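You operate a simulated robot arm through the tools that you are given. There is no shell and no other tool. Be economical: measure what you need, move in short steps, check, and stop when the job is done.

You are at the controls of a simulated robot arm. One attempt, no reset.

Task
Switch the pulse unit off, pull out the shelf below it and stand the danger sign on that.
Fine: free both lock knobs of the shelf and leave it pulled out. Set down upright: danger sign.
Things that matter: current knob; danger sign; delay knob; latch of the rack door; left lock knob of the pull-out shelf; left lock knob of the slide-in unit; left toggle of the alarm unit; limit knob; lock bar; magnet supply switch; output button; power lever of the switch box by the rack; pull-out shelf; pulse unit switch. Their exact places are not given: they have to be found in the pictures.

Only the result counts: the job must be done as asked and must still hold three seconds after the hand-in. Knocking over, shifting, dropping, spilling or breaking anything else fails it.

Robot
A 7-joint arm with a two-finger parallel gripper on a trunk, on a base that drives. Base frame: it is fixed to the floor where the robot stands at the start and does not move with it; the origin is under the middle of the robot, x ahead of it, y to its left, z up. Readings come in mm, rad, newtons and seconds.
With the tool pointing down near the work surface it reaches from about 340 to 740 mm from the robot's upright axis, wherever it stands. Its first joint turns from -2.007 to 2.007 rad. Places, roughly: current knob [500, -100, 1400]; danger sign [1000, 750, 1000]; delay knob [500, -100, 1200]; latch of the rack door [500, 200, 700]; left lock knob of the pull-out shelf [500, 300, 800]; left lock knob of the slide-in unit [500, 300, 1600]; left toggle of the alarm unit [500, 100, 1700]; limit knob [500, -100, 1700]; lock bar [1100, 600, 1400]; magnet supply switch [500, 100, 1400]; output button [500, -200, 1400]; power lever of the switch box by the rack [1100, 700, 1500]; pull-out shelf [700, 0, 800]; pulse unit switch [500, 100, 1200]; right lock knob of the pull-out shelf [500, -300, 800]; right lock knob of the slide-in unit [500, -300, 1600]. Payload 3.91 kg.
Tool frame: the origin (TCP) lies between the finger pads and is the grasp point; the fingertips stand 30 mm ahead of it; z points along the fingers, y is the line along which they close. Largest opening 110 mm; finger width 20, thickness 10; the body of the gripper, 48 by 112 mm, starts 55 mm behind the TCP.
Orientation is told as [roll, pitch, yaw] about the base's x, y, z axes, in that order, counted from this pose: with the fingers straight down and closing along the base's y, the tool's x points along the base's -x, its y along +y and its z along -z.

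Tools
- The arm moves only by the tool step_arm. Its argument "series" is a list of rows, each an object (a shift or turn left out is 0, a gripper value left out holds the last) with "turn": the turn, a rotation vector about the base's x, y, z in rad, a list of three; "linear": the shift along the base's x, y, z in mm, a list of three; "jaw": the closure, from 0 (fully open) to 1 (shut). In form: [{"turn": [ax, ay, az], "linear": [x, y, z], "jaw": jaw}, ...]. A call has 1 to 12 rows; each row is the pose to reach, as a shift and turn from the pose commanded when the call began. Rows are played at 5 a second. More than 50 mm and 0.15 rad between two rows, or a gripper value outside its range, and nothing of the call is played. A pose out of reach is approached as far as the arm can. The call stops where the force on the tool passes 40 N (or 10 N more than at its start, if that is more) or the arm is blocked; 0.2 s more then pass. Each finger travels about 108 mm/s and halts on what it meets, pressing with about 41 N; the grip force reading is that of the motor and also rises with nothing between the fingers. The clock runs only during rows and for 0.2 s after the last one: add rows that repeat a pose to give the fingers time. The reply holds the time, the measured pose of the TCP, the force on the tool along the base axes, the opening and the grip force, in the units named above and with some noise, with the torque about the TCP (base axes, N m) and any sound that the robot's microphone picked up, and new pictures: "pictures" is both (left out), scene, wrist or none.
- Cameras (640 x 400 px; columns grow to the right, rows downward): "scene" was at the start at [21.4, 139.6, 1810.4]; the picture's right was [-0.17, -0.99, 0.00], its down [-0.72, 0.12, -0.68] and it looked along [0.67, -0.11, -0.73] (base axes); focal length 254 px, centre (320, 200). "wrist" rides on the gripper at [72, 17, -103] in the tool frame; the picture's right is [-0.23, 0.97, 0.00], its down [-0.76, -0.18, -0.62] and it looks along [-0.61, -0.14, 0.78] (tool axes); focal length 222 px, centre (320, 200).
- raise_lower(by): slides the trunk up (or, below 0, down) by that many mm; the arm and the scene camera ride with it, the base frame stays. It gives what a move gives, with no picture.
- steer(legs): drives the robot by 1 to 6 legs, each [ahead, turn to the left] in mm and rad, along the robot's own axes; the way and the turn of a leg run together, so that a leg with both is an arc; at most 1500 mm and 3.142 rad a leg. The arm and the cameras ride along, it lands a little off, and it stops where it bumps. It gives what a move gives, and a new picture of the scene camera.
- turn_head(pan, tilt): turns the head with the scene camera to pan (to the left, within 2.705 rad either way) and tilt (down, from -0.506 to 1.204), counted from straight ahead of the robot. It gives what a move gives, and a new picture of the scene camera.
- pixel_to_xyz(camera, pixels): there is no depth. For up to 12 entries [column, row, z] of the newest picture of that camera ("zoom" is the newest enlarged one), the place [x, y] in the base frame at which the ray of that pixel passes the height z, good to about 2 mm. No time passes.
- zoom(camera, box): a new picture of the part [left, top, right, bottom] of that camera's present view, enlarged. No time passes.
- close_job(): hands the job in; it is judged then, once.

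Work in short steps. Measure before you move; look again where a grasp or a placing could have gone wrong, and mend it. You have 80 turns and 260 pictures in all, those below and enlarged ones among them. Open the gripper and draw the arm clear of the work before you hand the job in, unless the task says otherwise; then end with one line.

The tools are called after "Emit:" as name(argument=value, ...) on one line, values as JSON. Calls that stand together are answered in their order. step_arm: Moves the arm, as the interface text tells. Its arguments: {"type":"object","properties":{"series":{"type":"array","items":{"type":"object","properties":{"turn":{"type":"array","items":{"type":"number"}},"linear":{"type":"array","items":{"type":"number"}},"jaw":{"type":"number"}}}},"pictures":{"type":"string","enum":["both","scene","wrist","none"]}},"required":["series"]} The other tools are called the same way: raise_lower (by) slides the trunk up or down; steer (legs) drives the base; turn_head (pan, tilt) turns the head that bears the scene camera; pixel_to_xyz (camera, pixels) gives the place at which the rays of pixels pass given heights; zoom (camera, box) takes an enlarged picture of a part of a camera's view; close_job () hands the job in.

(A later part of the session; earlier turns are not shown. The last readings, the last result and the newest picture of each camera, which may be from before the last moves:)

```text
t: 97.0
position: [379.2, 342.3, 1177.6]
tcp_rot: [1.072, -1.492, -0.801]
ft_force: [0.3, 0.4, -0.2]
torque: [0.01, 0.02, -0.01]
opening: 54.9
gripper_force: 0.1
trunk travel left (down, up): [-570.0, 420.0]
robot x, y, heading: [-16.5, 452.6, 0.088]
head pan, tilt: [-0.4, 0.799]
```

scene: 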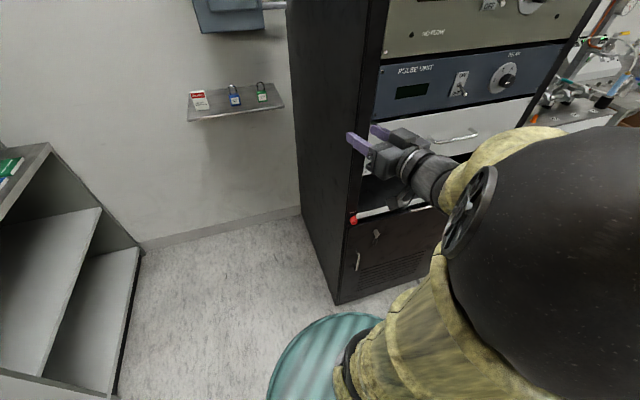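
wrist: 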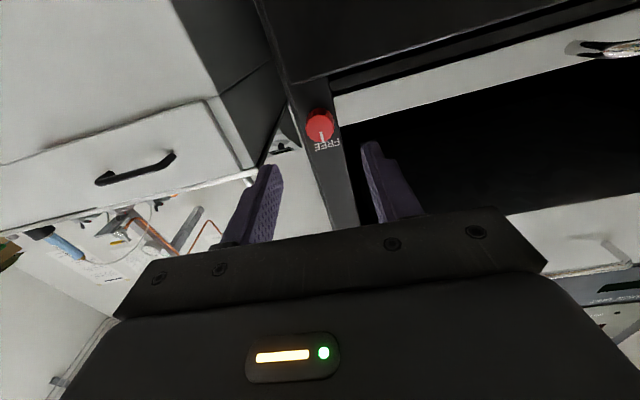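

Clear view. I lower the trunk to handle height, then reorient the tool to point along +x with fingers closing vertically, moving in front of the handle.

Emit:
raise_lower(by=-385)

Emit:
step_arm(series=[{"turn": [-0.135, -0.021, -0.0148], "linear": [-10, -26, 0]}, {"turn": [-0.27, -0.042, -0.0295], "linear": [-20, -52, 0]}, {"turn": [-0.4055, -0.063, -0.0443], "linear": [-30, -78, 0]}, {"turn": [-0.5407, -0.084, -0.059], "linear": [-30, -104, 0]}, {"turn": [-0.6758, -0.105, -0.0738], "linear": [-30, -130, 0]}, {"turn": [-0.811, -0.126, -0.0885], "linear": [-30, -156, 0]}, {"turn": [-0.9462, -0.147, -0.1033], "linear": [-30, -182, 0]}, {"turn": [-1.0813, -0.168, -0.118], "linear": [-30, -208, 0]}, {"turn": [-1.2165, -0.189, -0.1328], "linear": [-30, -234, 0]}, {"turn": [-1.3517, -0.21, -0.1475], "linear": [-30, -260, 0]}, {"turn": [-1.4868, -0.231, -0.1623], "linear": [-30, -286, 0]}, {"turn": [-1.622, -0.252, -0.177], "linear": [-30, -314, 0]}])

```text
t: 100.7
position: [379.3, 342.4, 793.7]
tcp_rot: [1.072, -1.492, -0.801]
ft_force: [1.4, 0.6, 0.1]
torque: [0.0, 0.0, -0.02]
opening: 55.3
gripper_force: 0.0
trunk travel left (down, up): [-185.0, 805.0]
robot x, y, heading: [-19.1, 453.5, 0.086]
head pan, tilt: [-0.4, 0.799]
```

```text
t: 103.3
position: [348.9, 27.3, 793.3]
tcp_rot: [-1.573, 0.001, 1.572]
ft_force: [0.4, 0.4, -0.4]
torque: [-0.01, 0.03, -0.03]
opening: 54.9
gripper_force: 0.0
trunk travel left (down, up): [-185.0, 805.0]
robot x, y, heading: [-17.9, 447.3, 0.084]
head pan, tilt: [-0.4, 0.799]
```

scene: 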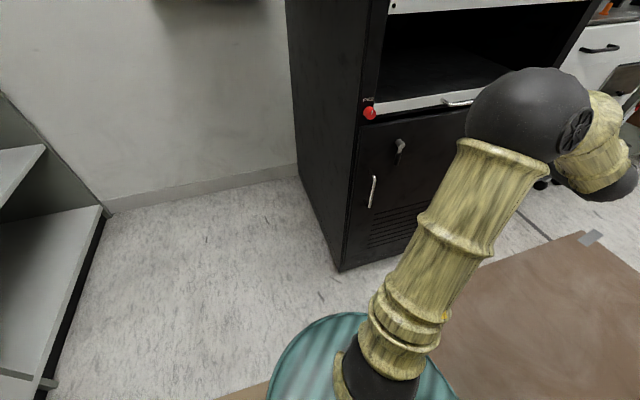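
wrist: 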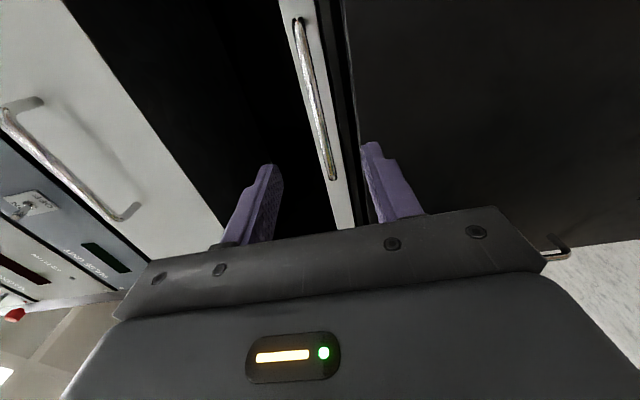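

Handle in the wrist view runs from (300,25) to (335,178). I triangulate with known x by querying several z.

Emit:
pixel_to_xyz(camera="wrist", pixels=[[333, 175, 785], [333, 175, 790], [333, 175, 780], [299, 25, 790], [299, 25, 795], [299, 25, 800], [316, 100, 790], [316, 100, 795]])

Emit:
zoom(camera="wrist", box=[240, 0, 420, 200])

```text
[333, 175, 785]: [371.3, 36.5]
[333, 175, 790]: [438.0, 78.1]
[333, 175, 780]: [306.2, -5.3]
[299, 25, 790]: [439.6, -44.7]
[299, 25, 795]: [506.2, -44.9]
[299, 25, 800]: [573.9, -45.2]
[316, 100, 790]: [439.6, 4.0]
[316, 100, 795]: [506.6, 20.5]
```

```text
2.00 times, centred on (330, 100) of wrist
```

zoom: 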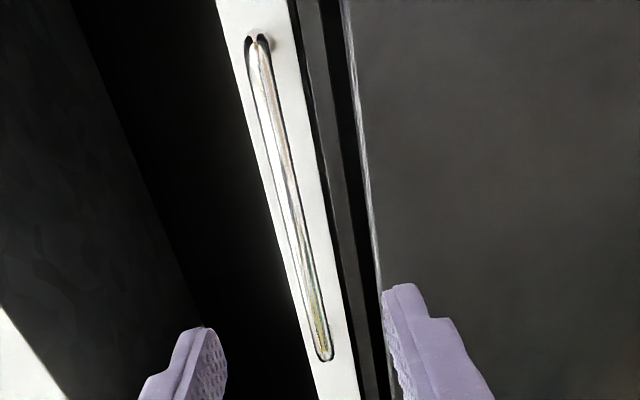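

Handle z≈792, centre y≈21, bar x≈455. I advance to TCP x≈449 and close on the bar.

Emit:
step_arm(series=[{"linear": [40, -5, -1]}, {"linear": [80, -5, -1]}, {"linear": [100, -5, -1]}, {"linear": [100, -5, -1], "jaw": 0.75}, {"linear": [100, -5, -1], "jaw": 1}, {"linear": [100, -5, -1], "jaw": 1}])

```text
t: 104.1
position: [444.7, 23.6, 792.0]
tcp_rot: [-1.563, -0.003, 1.569]
ft_force: [-0.7, 0.6, 0.7]
torque: [-0.02, 0.01, -0.02]
opening: 27.5
gripper_force: 0.1
trunk travel left (down, up): [-185.0, 805.0]
robot x, y, heading: [-18.5, 451.2, 0.081]
head pan, tilt: [-0.4, 0.799]
stopped in row 4: the force on the tool passed its limit at 49 N (the readings are from after the stop); the commanded pose is now the measured one
```

scene: 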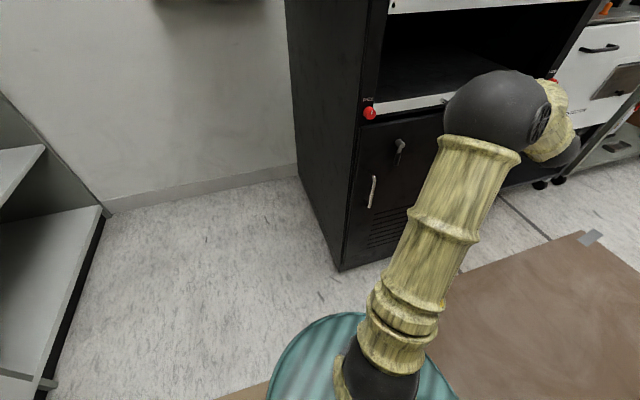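
wrist: 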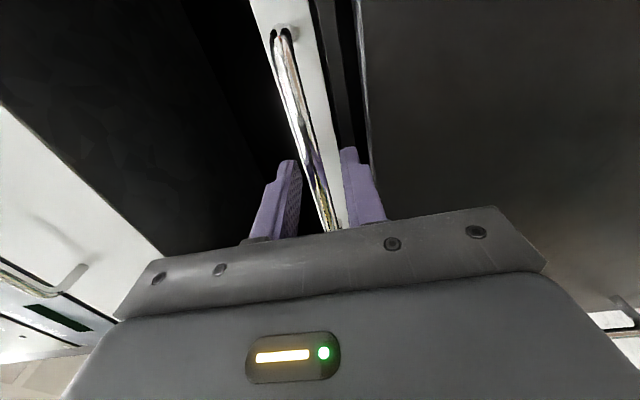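

A brief contact stopped it (likely tips near the plate); forces are zero now. I back off 3 mm and close on the bar.

Emit:
step_arm(series=[{"linear": [-3, 0, 0]}, {"linear": [-3, 0, 0], "jaw": 0.85}, {"linear": [-3, 0, 0], "jaw": 1}, {"linear": [-3, 0, 0], "jaw": 1}])

```text
t: 105.1
position: [439.8, 24.6, 791.7]
tcp_rot: [-1.564, -0.005, 1.567]
ft_force: [0.1, -2.6, 6.5]
torque: [-0.23, -0.02, 0.37]
opening: 9.9
gripper_force: 44.9
trunk travel left (down, up): [-185.0, 805.0]
robot x, y, heading: [-19.6, 451.9, 0.083]
head pan, tilt: [-0.4, 0.799]
```

scene: 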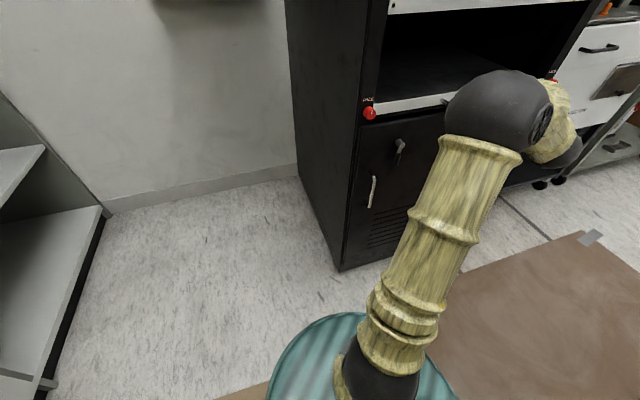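
wrist: 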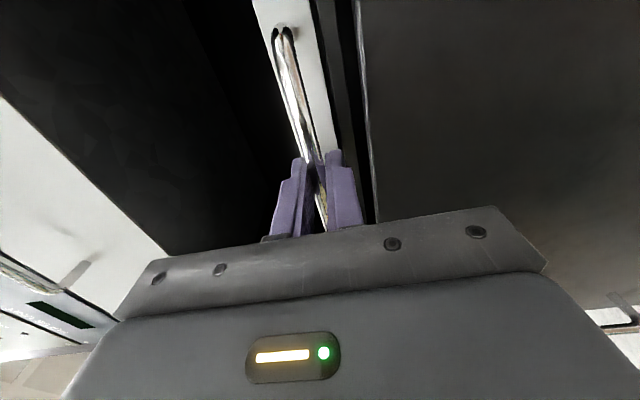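

Gripped the bar (10 mm). I pull in -x in 20 mm rows.

Emit:
step_arm(series=[{"linear": [-10, 0, 0]}, {"linear": [-25, 0, 0]}, {"linear": [-45, 0, 0]}, {"linear": [-65, 0, 0]}, {"linear": [-85, 0, 0]}, {"linear": [-105, 0, 0]}])

```text
t: 106.5
position: [336.7, 24.5, 791.9]
tcp_rot: [-1.565, -0.002, 1.57]
ft_force: [0.5, -4.4, 16.8]
torque: [-0.06, -0.13, 0.76]
opening: 9.6
gripper_force: 45.2
trunk travel left (down, up): [-185.0, 805.0]
robot x, y, heading: [-22.3, 456.0, 0.084]
head pan, tilt: [-0.4, 0.799]
```

scene: 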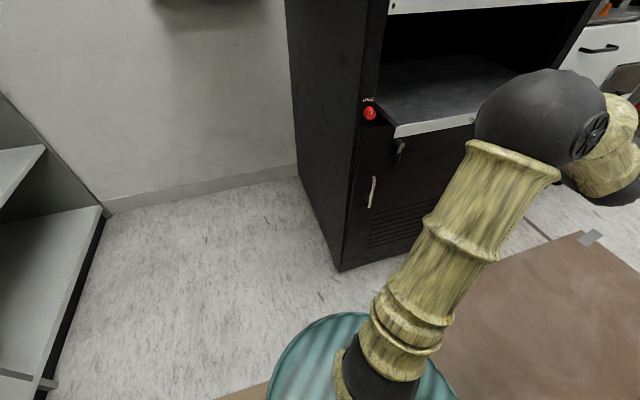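
wrist: 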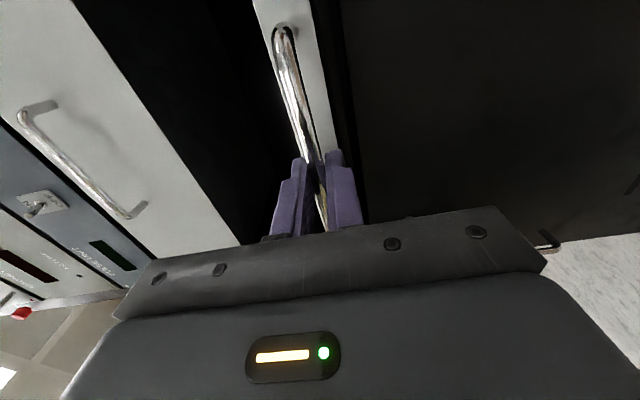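

The shelf slides out. I keep pulling with force monitoring.

Emit:
step_arm(series=[{"linear": [-20, 0, 1]}, {"linear": [-40, 0, 1]}, {"linear": [-60, 0, 1]}, {"linear": [-80, 0, 1]}, {"linear": [-100, 0, 1]}, {"linear": [-120, 0, 1]}, {"linear": [-140, 0, 1]}, {"linear": [-160, 0, 1]}])

```text
t: 108.3
position: [175.7, 23.6, 793.6]
tcp_rot: [-1.561, -0.008, 1.573]
ft_force: [-0.2, 16.8, -16.7]
torque: [-0.35, 0.14, -0.22]
opening: 10.0
gripper_force: 44.8
trunk travel left (down, up): [-185.0, 805.0]
robot x, y, heading: [-16.7, 450.8, 0.087]
head pan, tilt: [-0.4, 0.799]
```

scene: 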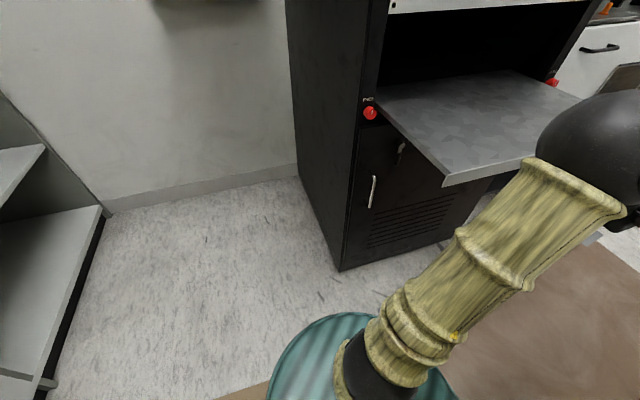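
wrist: 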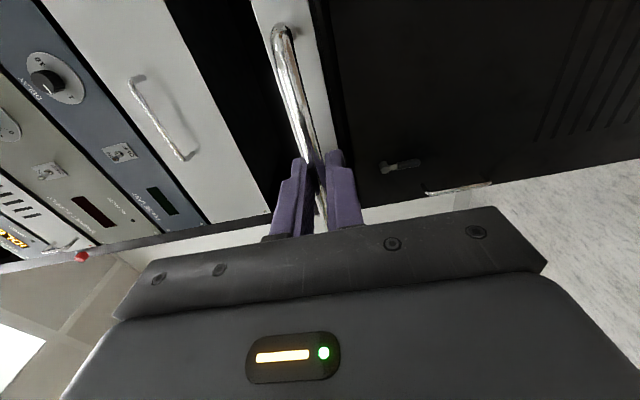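

Out by ~265 mm, still sliding freely. I continue gently to find the end stop.

Emit:
step_arm(series=[{"linear": [-15, 0, 0]}, {"linear": [-30, 0, 0]}, {"linear": [-45, 0, 0]}, {"linear": [-60, 0, 0]}, {"linear": [-75, 0, 0]}])

```text
t: 109.2
position: [139.4, 24.2, 792.0]
tcp_rot: [-1.566, -0.004, 1.583]
ft_force: [14.8, -2.7, -3.6]
torque: [-0.18, 0.0, -0.2]
opening: 9.8
gripper_force: 44.6
trunk travel left (down, up): [-185.0, 805.0]
robot x, y, heading: [-19.3, 456.4, 0.094]
head pan, tilt: [-0.4, 0.799]
stopped in row 4: the force on the tool passed its limit at 63 N (the readings are from after the stop); the commanded pose is now the measured one
```

scene: 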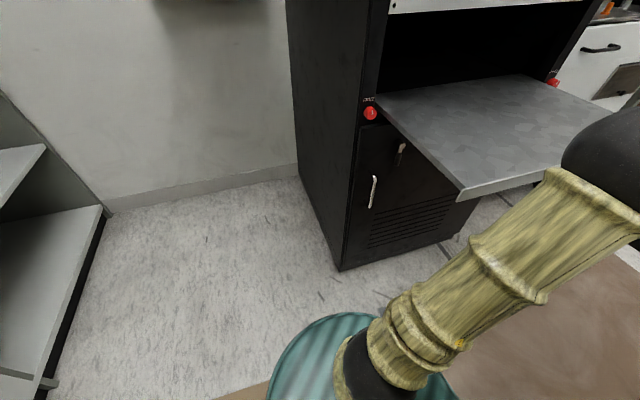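
wrist: 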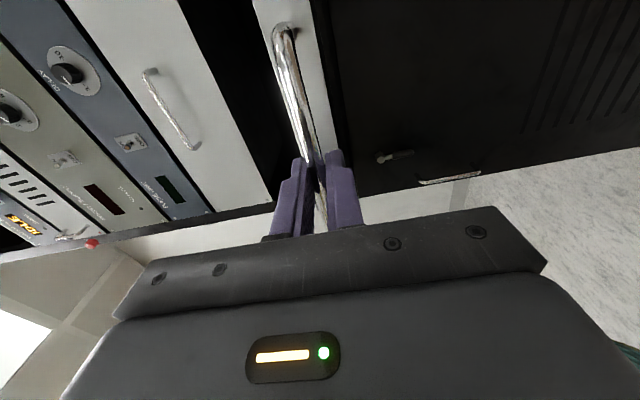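

End stop reached; the shelf is ~300 mm out. I open, retract from the handle, then raise the trunk.

Emit:
step_arm(series=[{"jaw": 0.6}, {"jaw": 0.5}, {"jaw": 0.5, "linear": [-35, 0, 0]}, {"jaw": 0.5, "linear": [-65, 0, 0]}], pictures="wrist")

Emit:
raise_lower(by=400)

Emit:
step_arm(series=[{"turn": [0.08, 0.08, -0.08], "linear": [15, 35, 0]}, {"turn": [0.16, 0.16, -0.16], "linear": [35, 75, 0]}, {"turn": [0.24, 0.24, -0.24], "linear": [60, 115, 0]}, {"turn": [0.32, 0.32, -0.32], "linear": [85, 155, 0]}, {"turn": [0.4, 0.4, -0.4], "linear": [110, 195, 0]}, {"turn": [0.48, 0.48, -0.48], "linear": [135, 235, 0]}, {"turn": [0.56, 0.56, -0.56], "linear": [160, 275, 0]}, {"turn": [0.64, 0.64, -0.64], "linear": [185, 315, 0]}])

```text
t: 110.2
position: [69.9, 22.3, 793.5]
tcp_rot: [-1.564, 0.0, 1.58]
ft_force: [0.6, -0.2, 0.1]
torque: [0.02, 0.0, 0.0]
opening: 55.0
gripper_force: 0.0
trunk travel left (down, up): [-185.0, 805.0]
robot x, y, heading: [-19.9, 454.8, 0.084]
head pan, tilt: [-0.4, 0.799]
```

wrist: 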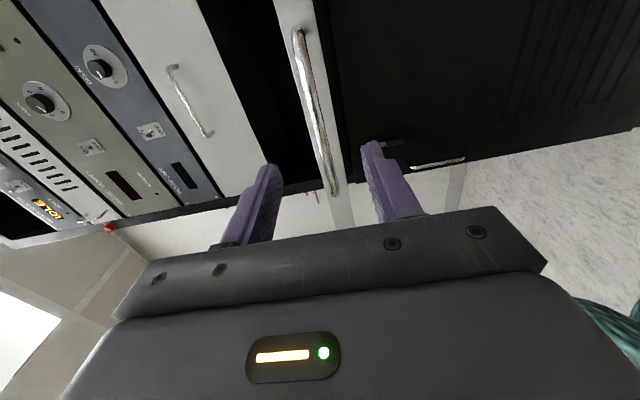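

```text
t: 114.0
position: [71.8, 21.9, 1193.2]
tcp_rot: [-1.567, -0.002, 1.58]
ft_force: [-1.0, 0.9, -1.1]
torque: [-0.02, 0.01, -0.01]
opening: 54.9
gripper_force: 0.0
trunk travel left (down, up): [-585.0, 405.0]
robot x, y, heading: [-18.5, 450.7, 0.089]
head pan, tilt: [-0.4, 0.799]
```

```text
t: 116.0
position: [295.5, 238.5, 1081.5]
tcp_rot: [-0.72, -0.342, 0.635]
ft_force: [0.3, -0.9, 0.3]
torque: [0.01, -0.01, -0.01]
opening: 54.9
gripper_force: 0.0
out of reach, approached as far as the arm can: row 5, 6, 7, 8
trunk travel left (down, up): [-585.0, 405.0]
robot x, y, heading: [-16.2, 456.8, 0.085]
head pan, tilt: [-0.4, 0.799]
stopped in row 8: the arm was blocked; the commanded pose is now the measured one
```

scene: 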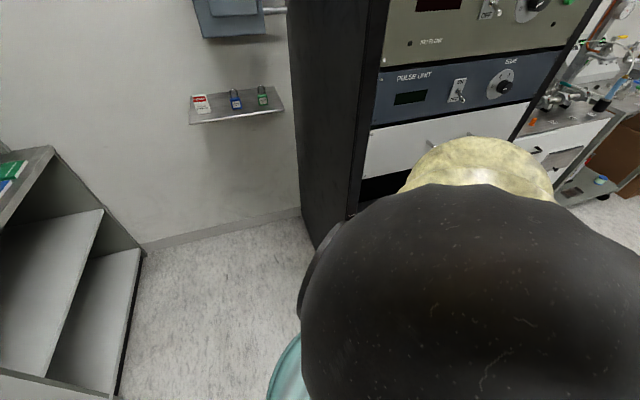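
wrist: 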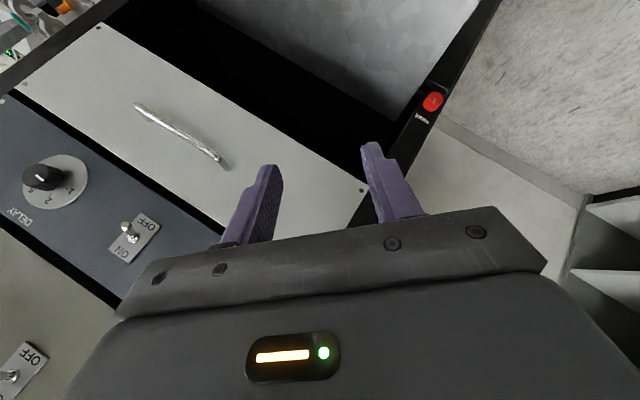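

The arm got near its fold limit, but it's clear of everything (1081 high, above the shelf). I finish levelling the tool to straight down while moving outward.

Emit:
step_arm(series=[{"turn": [0.073, 0.067, -0.06], "linear": [15, 0, 10]}, {"turn": [0.145, 0.135, -0.12], "linear": [30, 5, 20]}, {"turn": [0.218, 0.202, -0.18], "linear": [45, 15, 30]}, {"turn": [0.29, 0.27, -0.24], "linear": [60, 30, 40]}, {"turn": [0.363, 0.337, -0.3], "linear": [75, 45, 50]}, {"turn": [0.436, 0.404, -0.36], "linear": [80, 60, 60]}, {"turn": [0.508, 0.472, -0.42], "linear": [80, 75, 60]}, {"turn": [0.581, 0.539, -0.479], "linear": [80, 92, 60]}])

```text
t: 117.8
position: [352.6, 351.4, 1143.9]
tcp_rot: [0.002, -0.002, -0.002]
ft_force: [0.0, -0.7, 0.4]
torque: [-0.03, -0.02, -0.02]
opening: 54.9
gripper_force: 0.1
out of reach, approached as far as the arm can: row 6, 7, 8
trunk travel left (down, up): [-585.0, 405.0]
robot x, y, heading: [-17.5, 449.9, 0.086]
head pan, tilt: [-0.4, 0.799]
```

scene: 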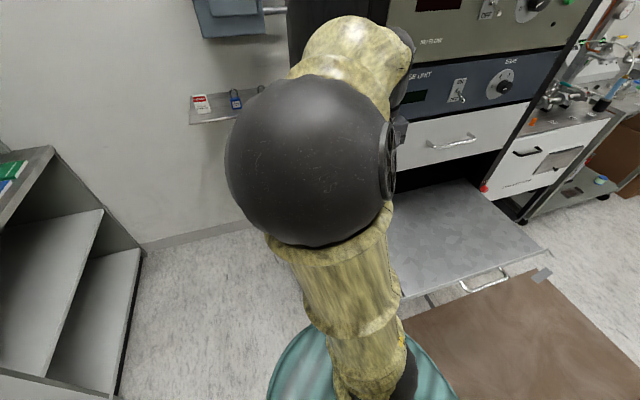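
wrist: 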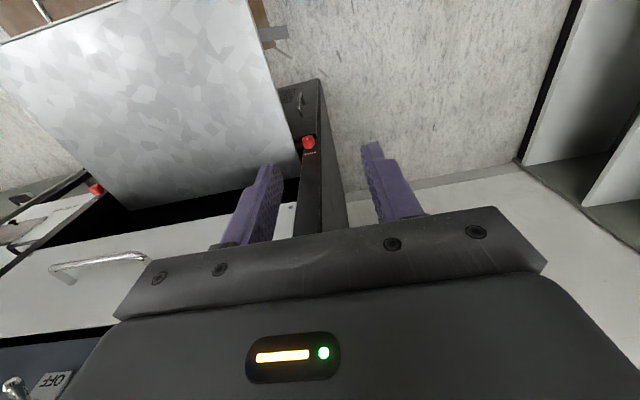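

Tool is straight down at r≈385. I drive left around the rack toward the wall shelf.

Emit:
steer(legs=[[0, 0.55], [0, 0.55], [420, 0], [0, -0.55], [0, -0.55]])

```text
t: 129.4
position: [508.0, 729.7, 1144.3]
tcp_rot: [0.0, -0.004, -0.024]
ft_force: [0.0, -0.5, -0.2]
torque: [0.02, -0.04, 0.02]
opening: 55.1
gripper_force: 0.0
trunk travel left (down, up): [-585.0, 405.0]
robot x, y, heading: [142.3, 841.8, 0.063]
head pan, tilt: [-0.4, 0.799]
```

scene: 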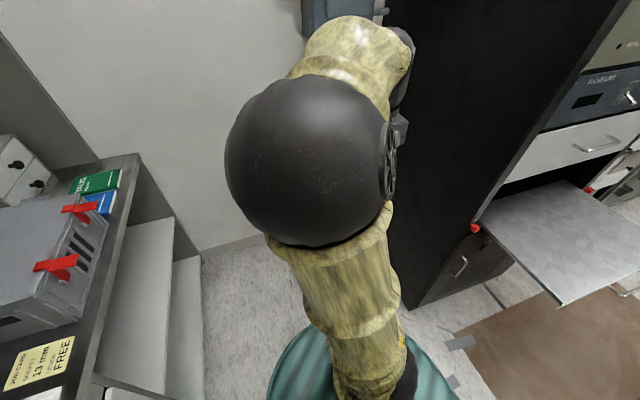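

Arrived at (142,842). I drive ahead 270 to bring the sign within reach.

Emit:
steer(legs=[[270, 0]])

Emit:
turn_head(pan=0.0, tilt=0.5)

Emit:
step_arm(series=[{"linear": [30, -10, 20], "jaw": 0.1}], pictures="wrist")

```text
t: 131.5
position: [778.9, 746.0, 1144.4]
tcp_rot: [-0.001, -0.004, -0.028]
ft_force: [1.5, 0.0, -0.7]
torque: [0.02, 0.02, -0.02]
opening: 55.1
gripper_force: 0.1
trunk travel left (down, up): [-585.0, 405.0]
robot x, y, heading: [409.6, 860.4, 0.051]
head pan, tilt: [-0.4, 0.799]
```

scene: 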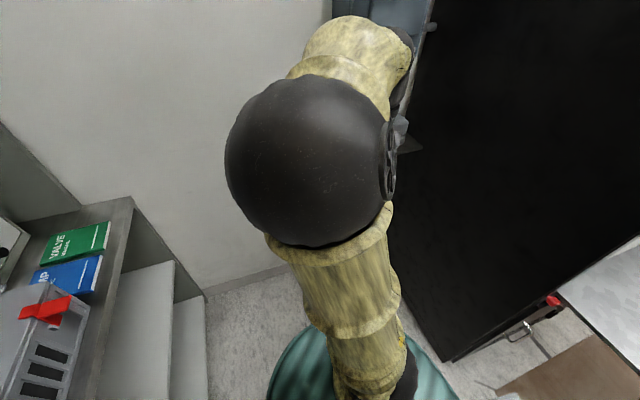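

```text
t: 132.4
position: [779.7, 745.8, 1144.1]
tcp_rot: [0.001, -0.003, -0.028]
ft_force: [0.2, -0.4, -0.1]
torque: [-0.05, -0.02, 0.03]
opening: 54.9
gripper_force: 0.0
trunk travel left (down, up): [-585.0, 405.0]
robot x, y, heading: [408.0, 861.6, 0.056]
head pan, tilt: [0.0, 0.499]
```

scene: 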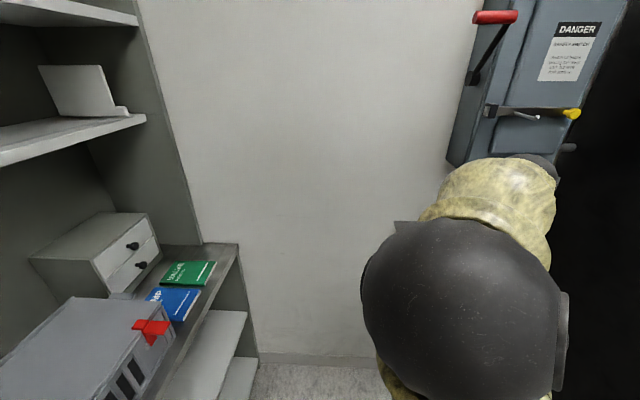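

```text
t: 132.8
position: [788.7, 753.1, 1162.0]
tcp_rot: [-0.001, -0.008, -0.03]
ft_force: [-0.3, -0.1, 0.0]
torque: [0.0, 0.02, 0.01]
opening: 99.0
gripper_force: 0.1
out of reach, approached as far as the arm can: row 1
trunk travel left (down, up): [-585.0, 405.0]
robot x, y, heading: [411.6, 858.9, 0.053]
head pan, tilt: [0.0, 0.499]
```

wrist: 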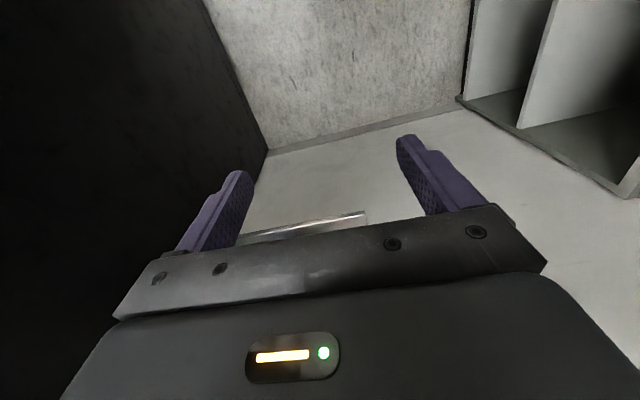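

The elbow is folded high and blocks the view. I'll extend forward while pitching the tool ~0.75 rad forward, which also keeps the forearm away from the switch box.

Emit:
step_arm(series=[{"turn": [0, -0.125, 0], "linear": [15, 0, 0]}, {"turn": [0, -0.25, 0], "linear": [30, 0, 0]}, {"turn": [0, -0.375, 0], "linear": [45, 0, 0]}, {"turn": [0, -0.5, 0], "linear": [60, 0, 0]}, {"turn": [0, -0.625, 0], "linear": [75, 0, 0]}, {"turn": [0, -0.75, 0], "linear": [90, 0, 0]}])

```text
t: 134.2
position: [877.1, 754.5, 1163.6]
tcp_rot: [0.028, -0.755, -0.039]
ft_force: [-0.2, -0.2, 0.7]
torque: [-0.02, -0.01, 0.03]
opening: 99.0
gripper_force: 0.1
trunk travel left (down, up): [-585.0, 405.0]
robot x, y, heading: [410.0, 857.8, 0.052]
head pan, tilt: [0.0, 0.499]
```

scene: 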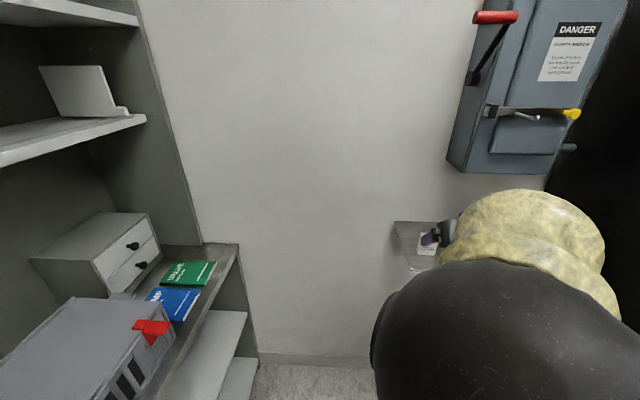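
wrist: 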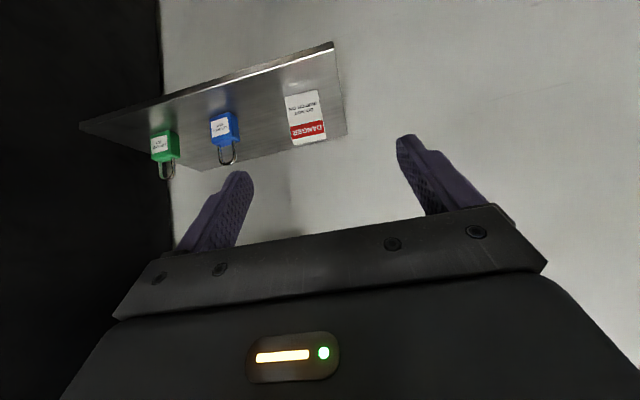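

The wrist view shows the sign at (305,118), upside down, and the shelf. I triangulate with the scene camera, where the sign is near (427,243).

Emit:
zoom(camera="scene", box=[380, 205, 480, 268])

Emit:
zoom(camera="wrist", box=[200, 30, 400, 155])

Emit:
pixel_to_xyz(camera="wrist", pixels=[[303, 93, 980], [303, 93, 1000], [303, 93, 1020], [311, 141, 1060], [311, 141, 1080], [333, 43, 1000], [347, 134, 1000]])

Emit:
pixel_to_xyz(camera="scene", pixels=[[426, 255, 1000], [426, 255, 1020], [427, 233, 1060], [427, 233, 1080]])

```text
6.35 times, centred on (430, 236) of scene
```

zoom: 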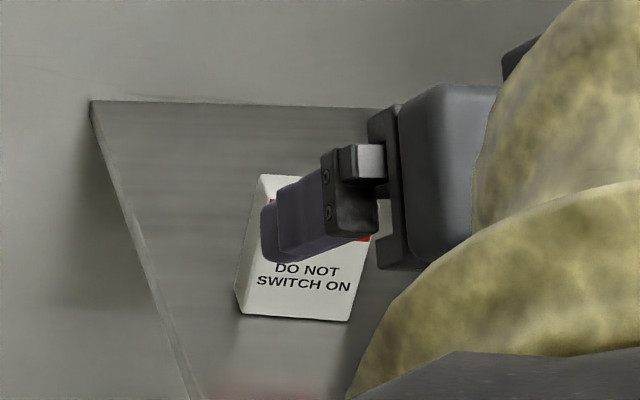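

```text
3.20 times, centred on (300, 92) of wrist
```

zoom: 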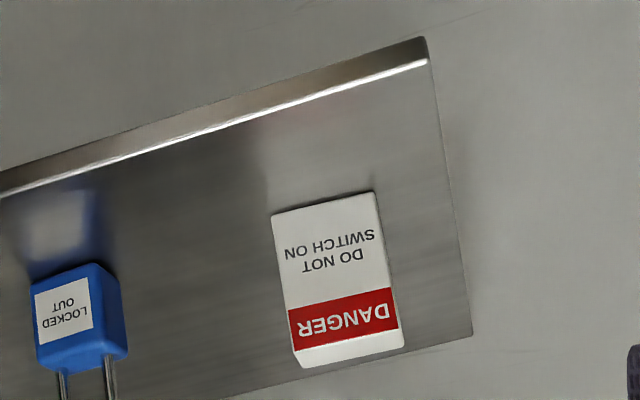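

```text
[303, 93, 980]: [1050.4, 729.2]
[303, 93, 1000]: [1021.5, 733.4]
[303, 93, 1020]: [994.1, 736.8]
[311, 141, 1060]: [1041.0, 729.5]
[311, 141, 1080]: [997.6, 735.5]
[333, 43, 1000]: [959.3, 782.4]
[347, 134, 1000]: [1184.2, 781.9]
```

```text
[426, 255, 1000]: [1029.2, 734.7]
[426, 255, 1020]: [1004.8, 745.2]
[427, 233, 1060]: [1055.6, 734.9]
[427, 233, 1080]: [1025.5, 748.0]
```

The sign stands at about (1027,733) on the shelf at z≈1000, facing -x. I query its corners for size and yaw.

Emit:
pixel_to_xyz(camera="wrist", pixels=[[285.6, 96.2, 1000], [317.2, 89.7, 1000], [290.3, 131, 1050], [323.8, 124, 1050], [292.5, 144, 1070], [326, 138, 1070], [292.5, 144, 1060], [326, 138, 1060], [292.5, 144, 1080]])

Emit:
turn_head(pan=-0.5, tilt=0.5)

```text
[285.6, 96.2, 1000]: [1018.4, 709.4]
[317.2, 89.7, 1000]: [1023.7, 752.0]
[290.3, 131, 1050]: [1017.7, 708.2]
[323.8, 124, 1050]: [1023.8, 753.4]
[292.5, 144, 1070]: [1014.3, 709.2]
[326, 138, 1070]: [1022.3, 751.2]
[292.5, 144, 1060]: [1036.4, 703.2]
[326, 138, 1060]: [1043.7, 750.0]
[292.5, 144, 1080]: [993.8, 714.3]
```

```text
t: 135.1
position: [876.2, 753.5, 1163.3]
tcp_rot: [0.027, -0.751, -0.04]
ft_force: [0.2, -1.0, -0.1]
torque: [0.02, -0.03, 0.04]
opening: 98.9
gripper_force: 0.1
trunk travel left (down, up): [-585.0, 405.0]
robot x, y, heading: [410.0, 860.3, 0.057]
head pan, tilt: [-0.499, 0.499]
```

scene: 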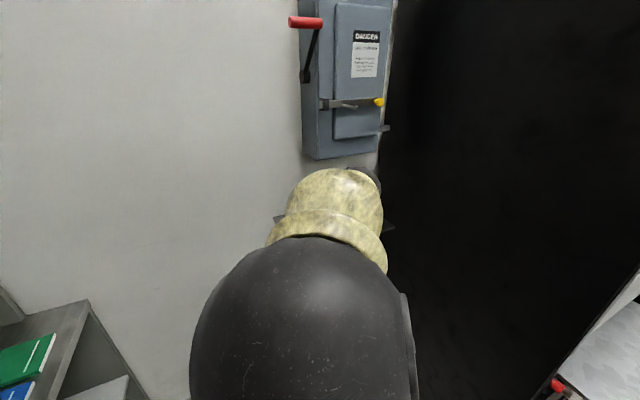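

Sign: ~44 mm wide, front at x≈1020, centre y≈731, yaw ≈-0.13. I move to a pre-grasp 80 mm back along the tool axis with a 75 mm opening.

Emit:
step_arm(series=[{"turn": [0, 0, -0.03], "linear": [33, -7, -21], "jaw": 0.32}, {"turn": [0, 0, -0.06], "linear": [66, -15, -42], "jaw": 0.32}, {"turn": [0, 0, -0.09], "linear": [97, -22, -63], "jaw": 0.32}])

Emit:
zoom(camera="wrist", box=[180, 80, 440, 242])

```text
t: 136.1
position: [937.6, 636.0, 1103.8]
tcp_rot: [0.038, -0.759, -0.333]
ft_force: [0.4, 1.0, -0.3]
torque: [-0.04, 0.04, 0.01]
opening: 74.8
gripper_force: 0.1
trunk travel left (down, up): [-585.0, 405.0]
robot x, y, heading: [412.1, 860.2, 0.056]
head pan, tilt: [-0.499, 0.499]
stopped in row 3: the arm was blocked; the commanded pose is now the measured one
```

scene: 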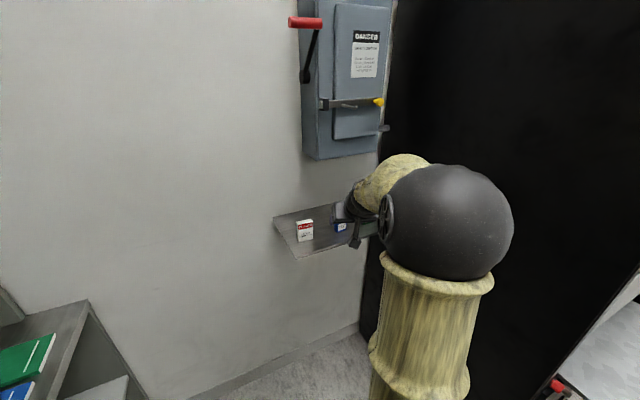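
wrist: 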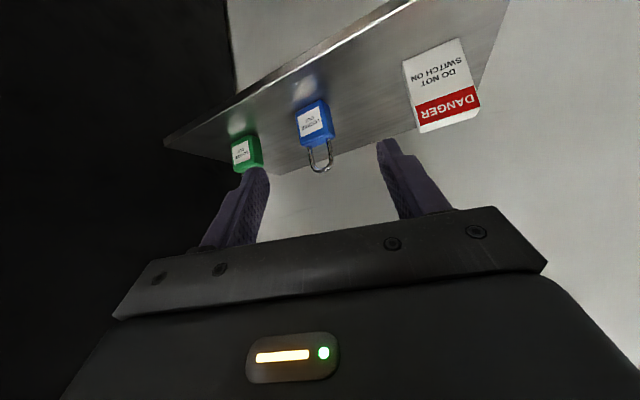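

```text
2.46 times, centred on (310, 161) of wrist
```

zoom: 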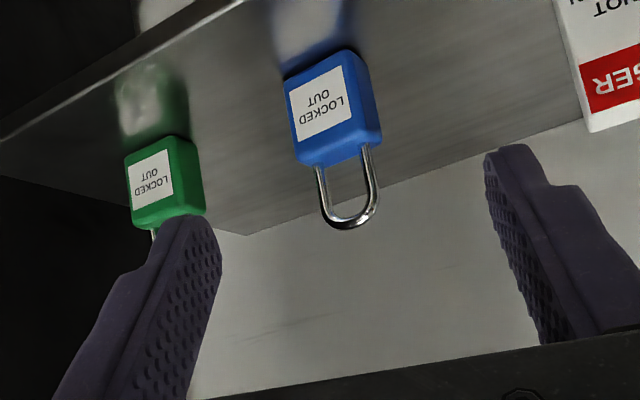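

The arm was blocked partway (the elbow swung right near the rack side) and the TCP drifted to y=636, near the padlocks but not touching. I lift away and move left in small steps.

Emit:
step_arm(series=[{"linear": [-10, 10, 15]}, {"linear": [-20, 25, 25]}, {"linear": [-20, 45, 25]}])

```text
t: 136.9
position: [920.2, 683.3, 1127.4]
tcp_rot: [0.038, -0.757, -0.333]
ft_force: [-0.2, -0.2, 0.1]
torque: [-0.01, 0.0, 0.03]
opening: 74.7
gripper_force: 0.0
trunk travel left (down, up): [-585.0, 405.0]
robot x, y, heading: [414.0, 858.7, 0.054]
head pan, tilt: [-0.499, 0.499]
```

scene: 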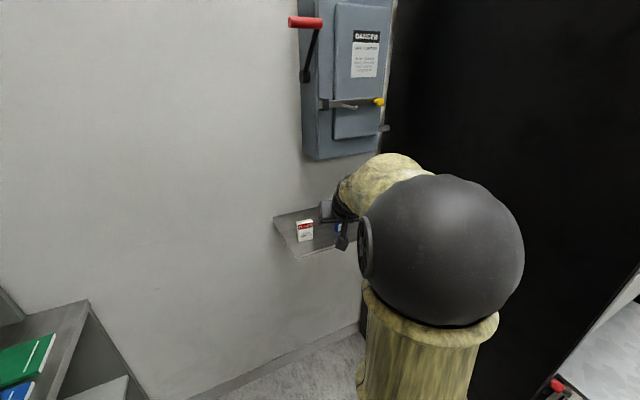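
wrist: 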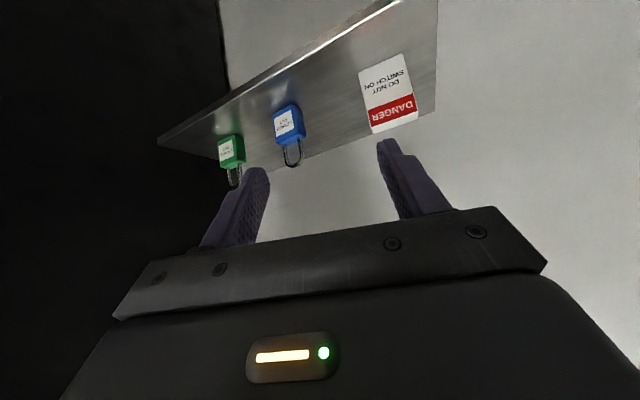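

Control is fine. I continue to the pre-grasp point, correcting yaw back to -0.13.

Emit:
step_arm(series=[{"turn": [0, 0, 0.07], "linear": [5, 20, 0]}, {"turn": [0, 0, 0.14], "linear": [20, 40, -7]}, {"turn": [0, 0, 0.2], "linear": [35, 48, -15]}, {"turn": [0, 0, 0.2], "linear": [50, 48, -25]}])

Emit:
zoom(camera="wrist", box=[180, 60, 440, 222])

```text
t: 137.9
position: [969.4, 730.7, 1103.4]
tcp_rot: [0.04, -0.758, -0.13]
ft_force: [-0.1, 0.0, -0.5]
torque: [0.0, 0.01, 0.0]
opening: 74.9
gripper_force: 0.0
trunk travel left (down, up): [-585.0, 405.0]
robot x, y, heading: [410.1, 856.8, 0.059]
head pan, tilt: [-0.499, 0.499]
```

scene: 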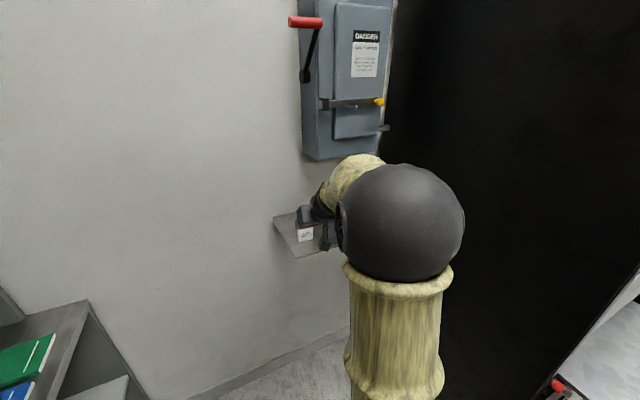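
wrist: 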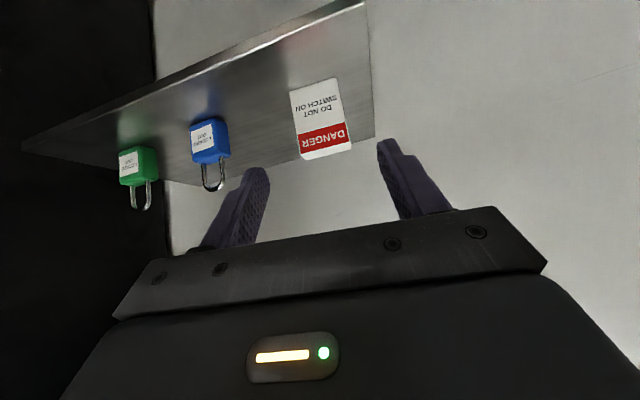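

```text
2.46 times, centred on (310, 141) of wrist
```

zoom: 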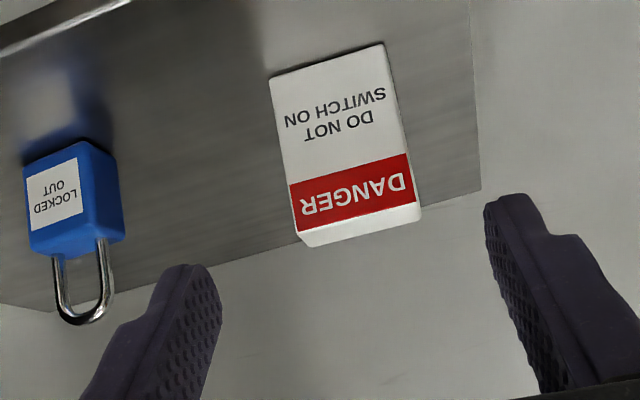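

Sign is centred between the fingers. I re-measure its corners from this nearer view.

Emit:
pixel_to_xyz(camera="zoom", pixels=[[272, 80, 1000], [386, 44, 1000], [301, 232, 1060], [418, 205, 1060], [301, 232, 1070], [418, 205, 1070], [303, 247, 1070], [420, 222, 1070], [471, 0, 1000]])

```text
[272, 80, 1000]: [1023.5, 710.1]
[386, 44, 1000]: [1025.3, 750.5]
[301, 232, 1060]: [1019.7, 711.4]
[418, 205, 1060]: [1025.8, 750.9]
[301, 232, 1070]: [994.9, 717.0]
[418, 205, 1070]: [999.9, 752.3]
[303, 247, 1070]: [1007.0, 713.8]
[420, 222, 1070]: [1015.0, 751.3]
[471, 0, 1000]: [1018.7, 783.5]
```

Sign ≈ 40 wide × 60 high × ~12 thick, centre (1029,731). I descend along the tool axis to TCP (1027,731,1042).

Emit:
step_arm(series=[{"linear": [20, 0, -21]}, {"linear": [40, 0, -42]}, {"linear": [57, 0, -60]}])

Emit:
zoom(camera="wrist", box=[180, 80, 440, 242])

```text
t: 138.7
position: [1026.4, 731.9, 1041.9]
tcp_rot: [0.038, -0.757, -0.132]
ft_force: [0.0, 0.2, 0.9]
torque: [0.01, -0.01, 0.04]
opening: 74.6
gripper_force: 0.0
trunk travel left (down, up): [-585.0, 405.0]
robot x, y, heading: [409.5, 860.3, 0.055]
head pan, tilt: [-0.499, 0.499]
```

scene: 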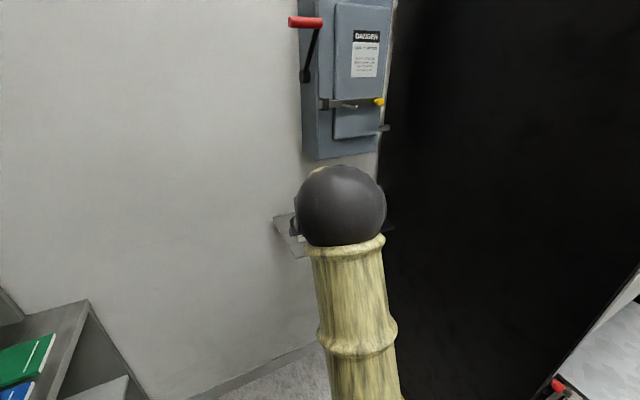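
wrist: 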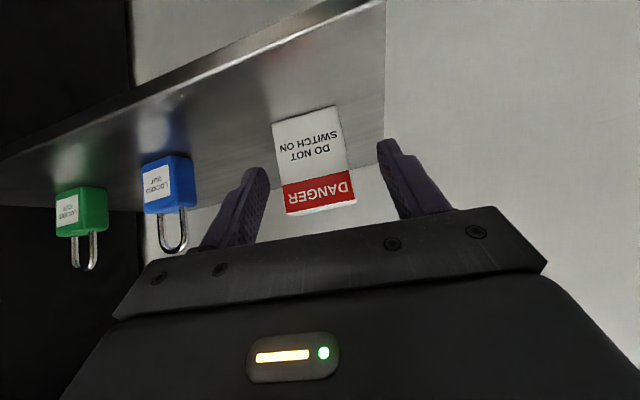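

```text
2.46 times, centred on (310, 161) of wrist
```

zoom: 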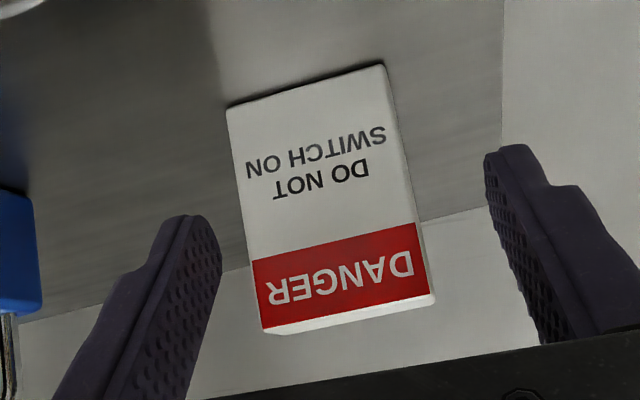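

The sign seems slightly to the -y side of the finger midline; I measure before closing.

Emit:
pixel_to_xyz(camera="zoom", pixels=[[228, 107, 1000], [385, 65, 1000], [262, 328, 1060], [435, 293, 1060], [253, 263, 1040], [413, 224, 1040], [222, 240, 1020], [485, 160, 1020]])

```text
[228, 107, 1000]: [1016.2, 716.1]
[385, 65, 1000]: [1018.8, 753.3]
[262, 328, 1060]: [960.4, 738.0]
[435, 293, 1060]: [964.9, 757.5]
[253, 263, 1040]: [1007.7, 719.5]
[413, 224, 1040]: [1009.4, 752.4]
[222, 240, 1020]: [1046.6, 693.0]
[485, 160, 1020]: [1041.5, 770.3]
```

Sign centre y≈733, well matched. I lower 4 mm and close.

Emit:
step_arm(series=[{"linear": [0, 1, -4]}, {"linear": [0, 1, -4], "jaw": 0.5}, {"linear": [0, 1, -4], "jaw": 0.7}, {"linear": [0, 1, -4], "jaw": 0.75}, {"linear": [0, 1, -4], "jaw": 0.75}])

Emit:
zoom(camera="wrist", box=[180, 80, 440, 242])

```text
t: 139.9
position: [1025.0, 732.7, 1039.5]
tcp_rot: [0.04, -0.758, -0.133]
ft_force: [0.2, -0.2, 1.0]
torque: [-0.05, -0.02, 0.01]
opening: 48.7
gripper_force: 41.0
trunk travel left (down, up): [-585.0, 405.0]
robot x, y, heading: [410.3, 859.7, 0.054]
head pan, tilt: [-0.499, 0.499]
```

scene: 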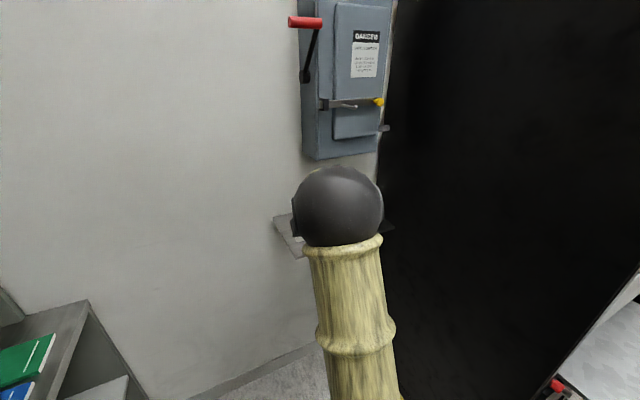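
wrist: 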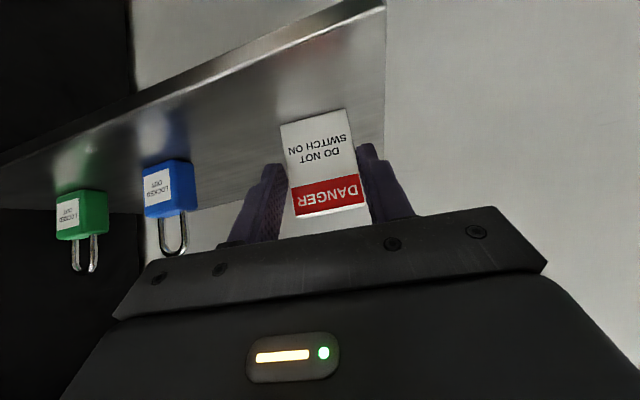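

```text
2.46 times, centred on (310, 161) of wrist
```

zoom: 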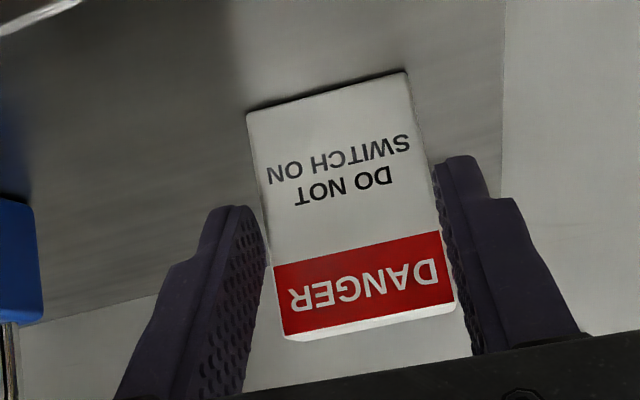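

The fingers stopped at 48.7 mm, so the sign is wider than estimated, i.e. farther: its front is near x≈1050 and shelf z≈982, and the tips hold only its edge. I reopen, go 20 mm further, and re-grip deeper.

Emit:
step_arm(series=[{"jaw": 0.4}, {"jaw": 0.4}, {"jaw": 0.4, "linear": [10, 0, 0]}, {"jaw": 0.4, "linear": [20, 0, 0]}])

Emit:
zoom(camera="wrist", box=[180, 80, 440, 242])

```text
t: 140.9
position: [1045.2, 731.3, 1040.4]
tcp_rot: [0.038, -0.758, -0.131]
ft_force: [-0.2, -0.4, 0.4]
torque: [-0.02, 0.0, 0.02]
opening: 65.9
gripper_force: 0.0
trunk travel left (down, up): [-585.0, 405.0]
robot x, y, heading: [410.0, 858.5, 0.053]
head pan, tilt: [-0.499, 0.499]
```

scene: 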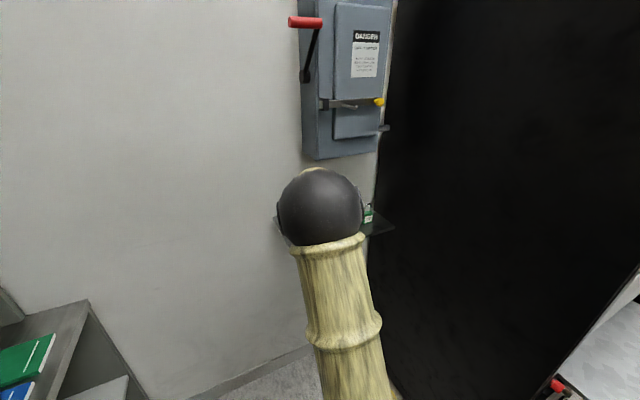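
wrist: 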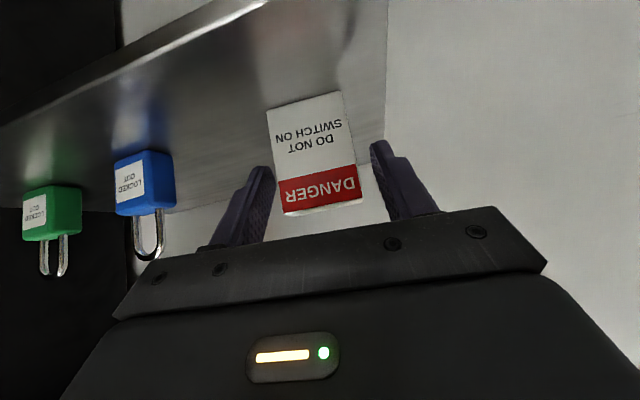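

```text
2.46 times, centred on (310, 161) of wrist
```

zoom: 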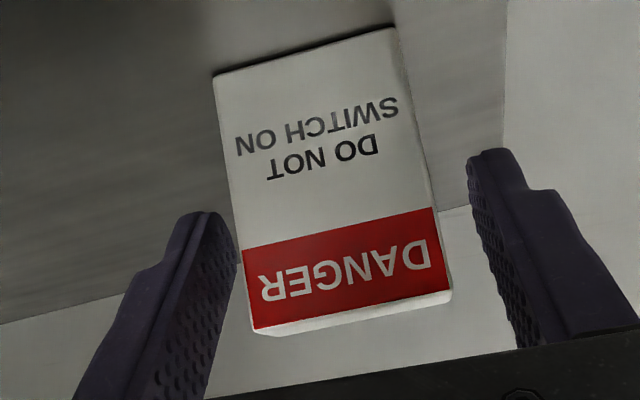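

Deeper now, and the sign is ~4 mm to the -y side. I shift and close.

Emit:
step_arm(series=[{"linear": [0, -4, -2]}, {"linear": [0, -4, -2], "jaw": 0.55}, {"linear": [0, -4, -2], "jaw": 0.75}, {"linear": [0, -4, -2], "jaw": 0.8}, {"linear": [0, -4, -2], "jaw": 0.8}])

Emit:
zoom(camera="wrist", box=[180, 80, 440, 242])

```text
t: 142.1
position: [1045.7, 726.3, 1038.7]
tcp_rot: [0.038, -0.756, -0.132]
ft_force: [0.0, -0.8, 1.6]
torque: [-0.08, -0.06, -0.04]
opening: 49.0
gripper_force: 40.9
trunk travel left (down, up): [-585.0, 405.0]
robot x, y, heading: [408.4, 858.8, 0.056]
head pan, tilt: [-0.499, 0.499]
```

scene: 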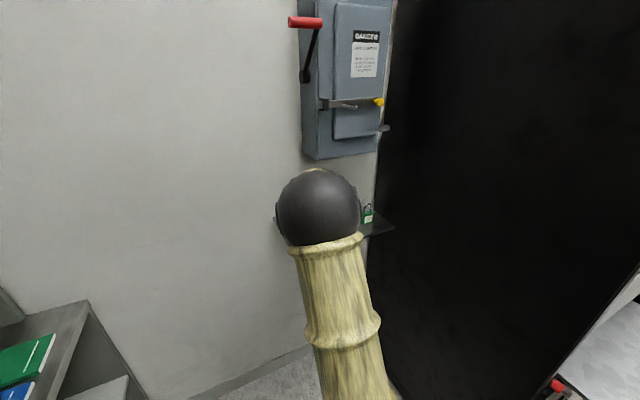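
wrist: 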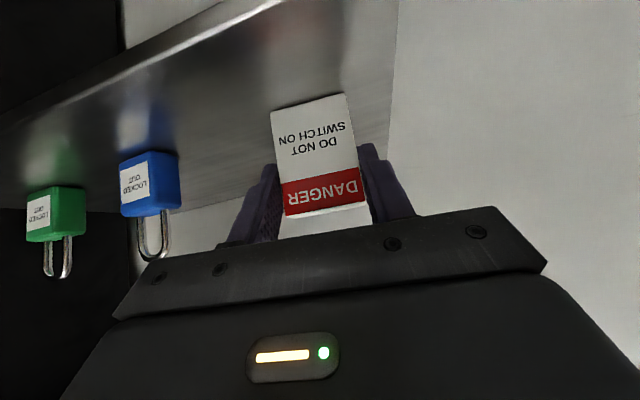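

```text
2.46 times, centred on (310, 161) of wrist
```

zoom: 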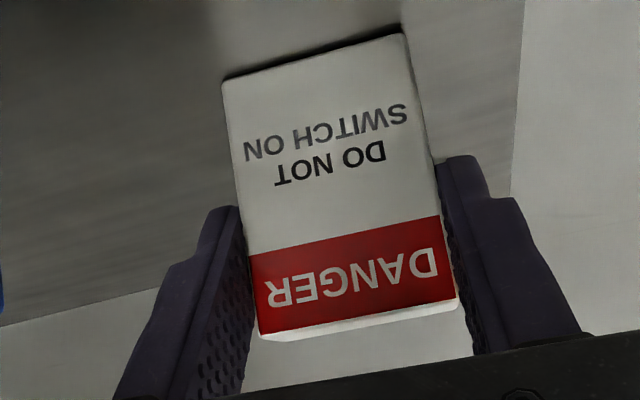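

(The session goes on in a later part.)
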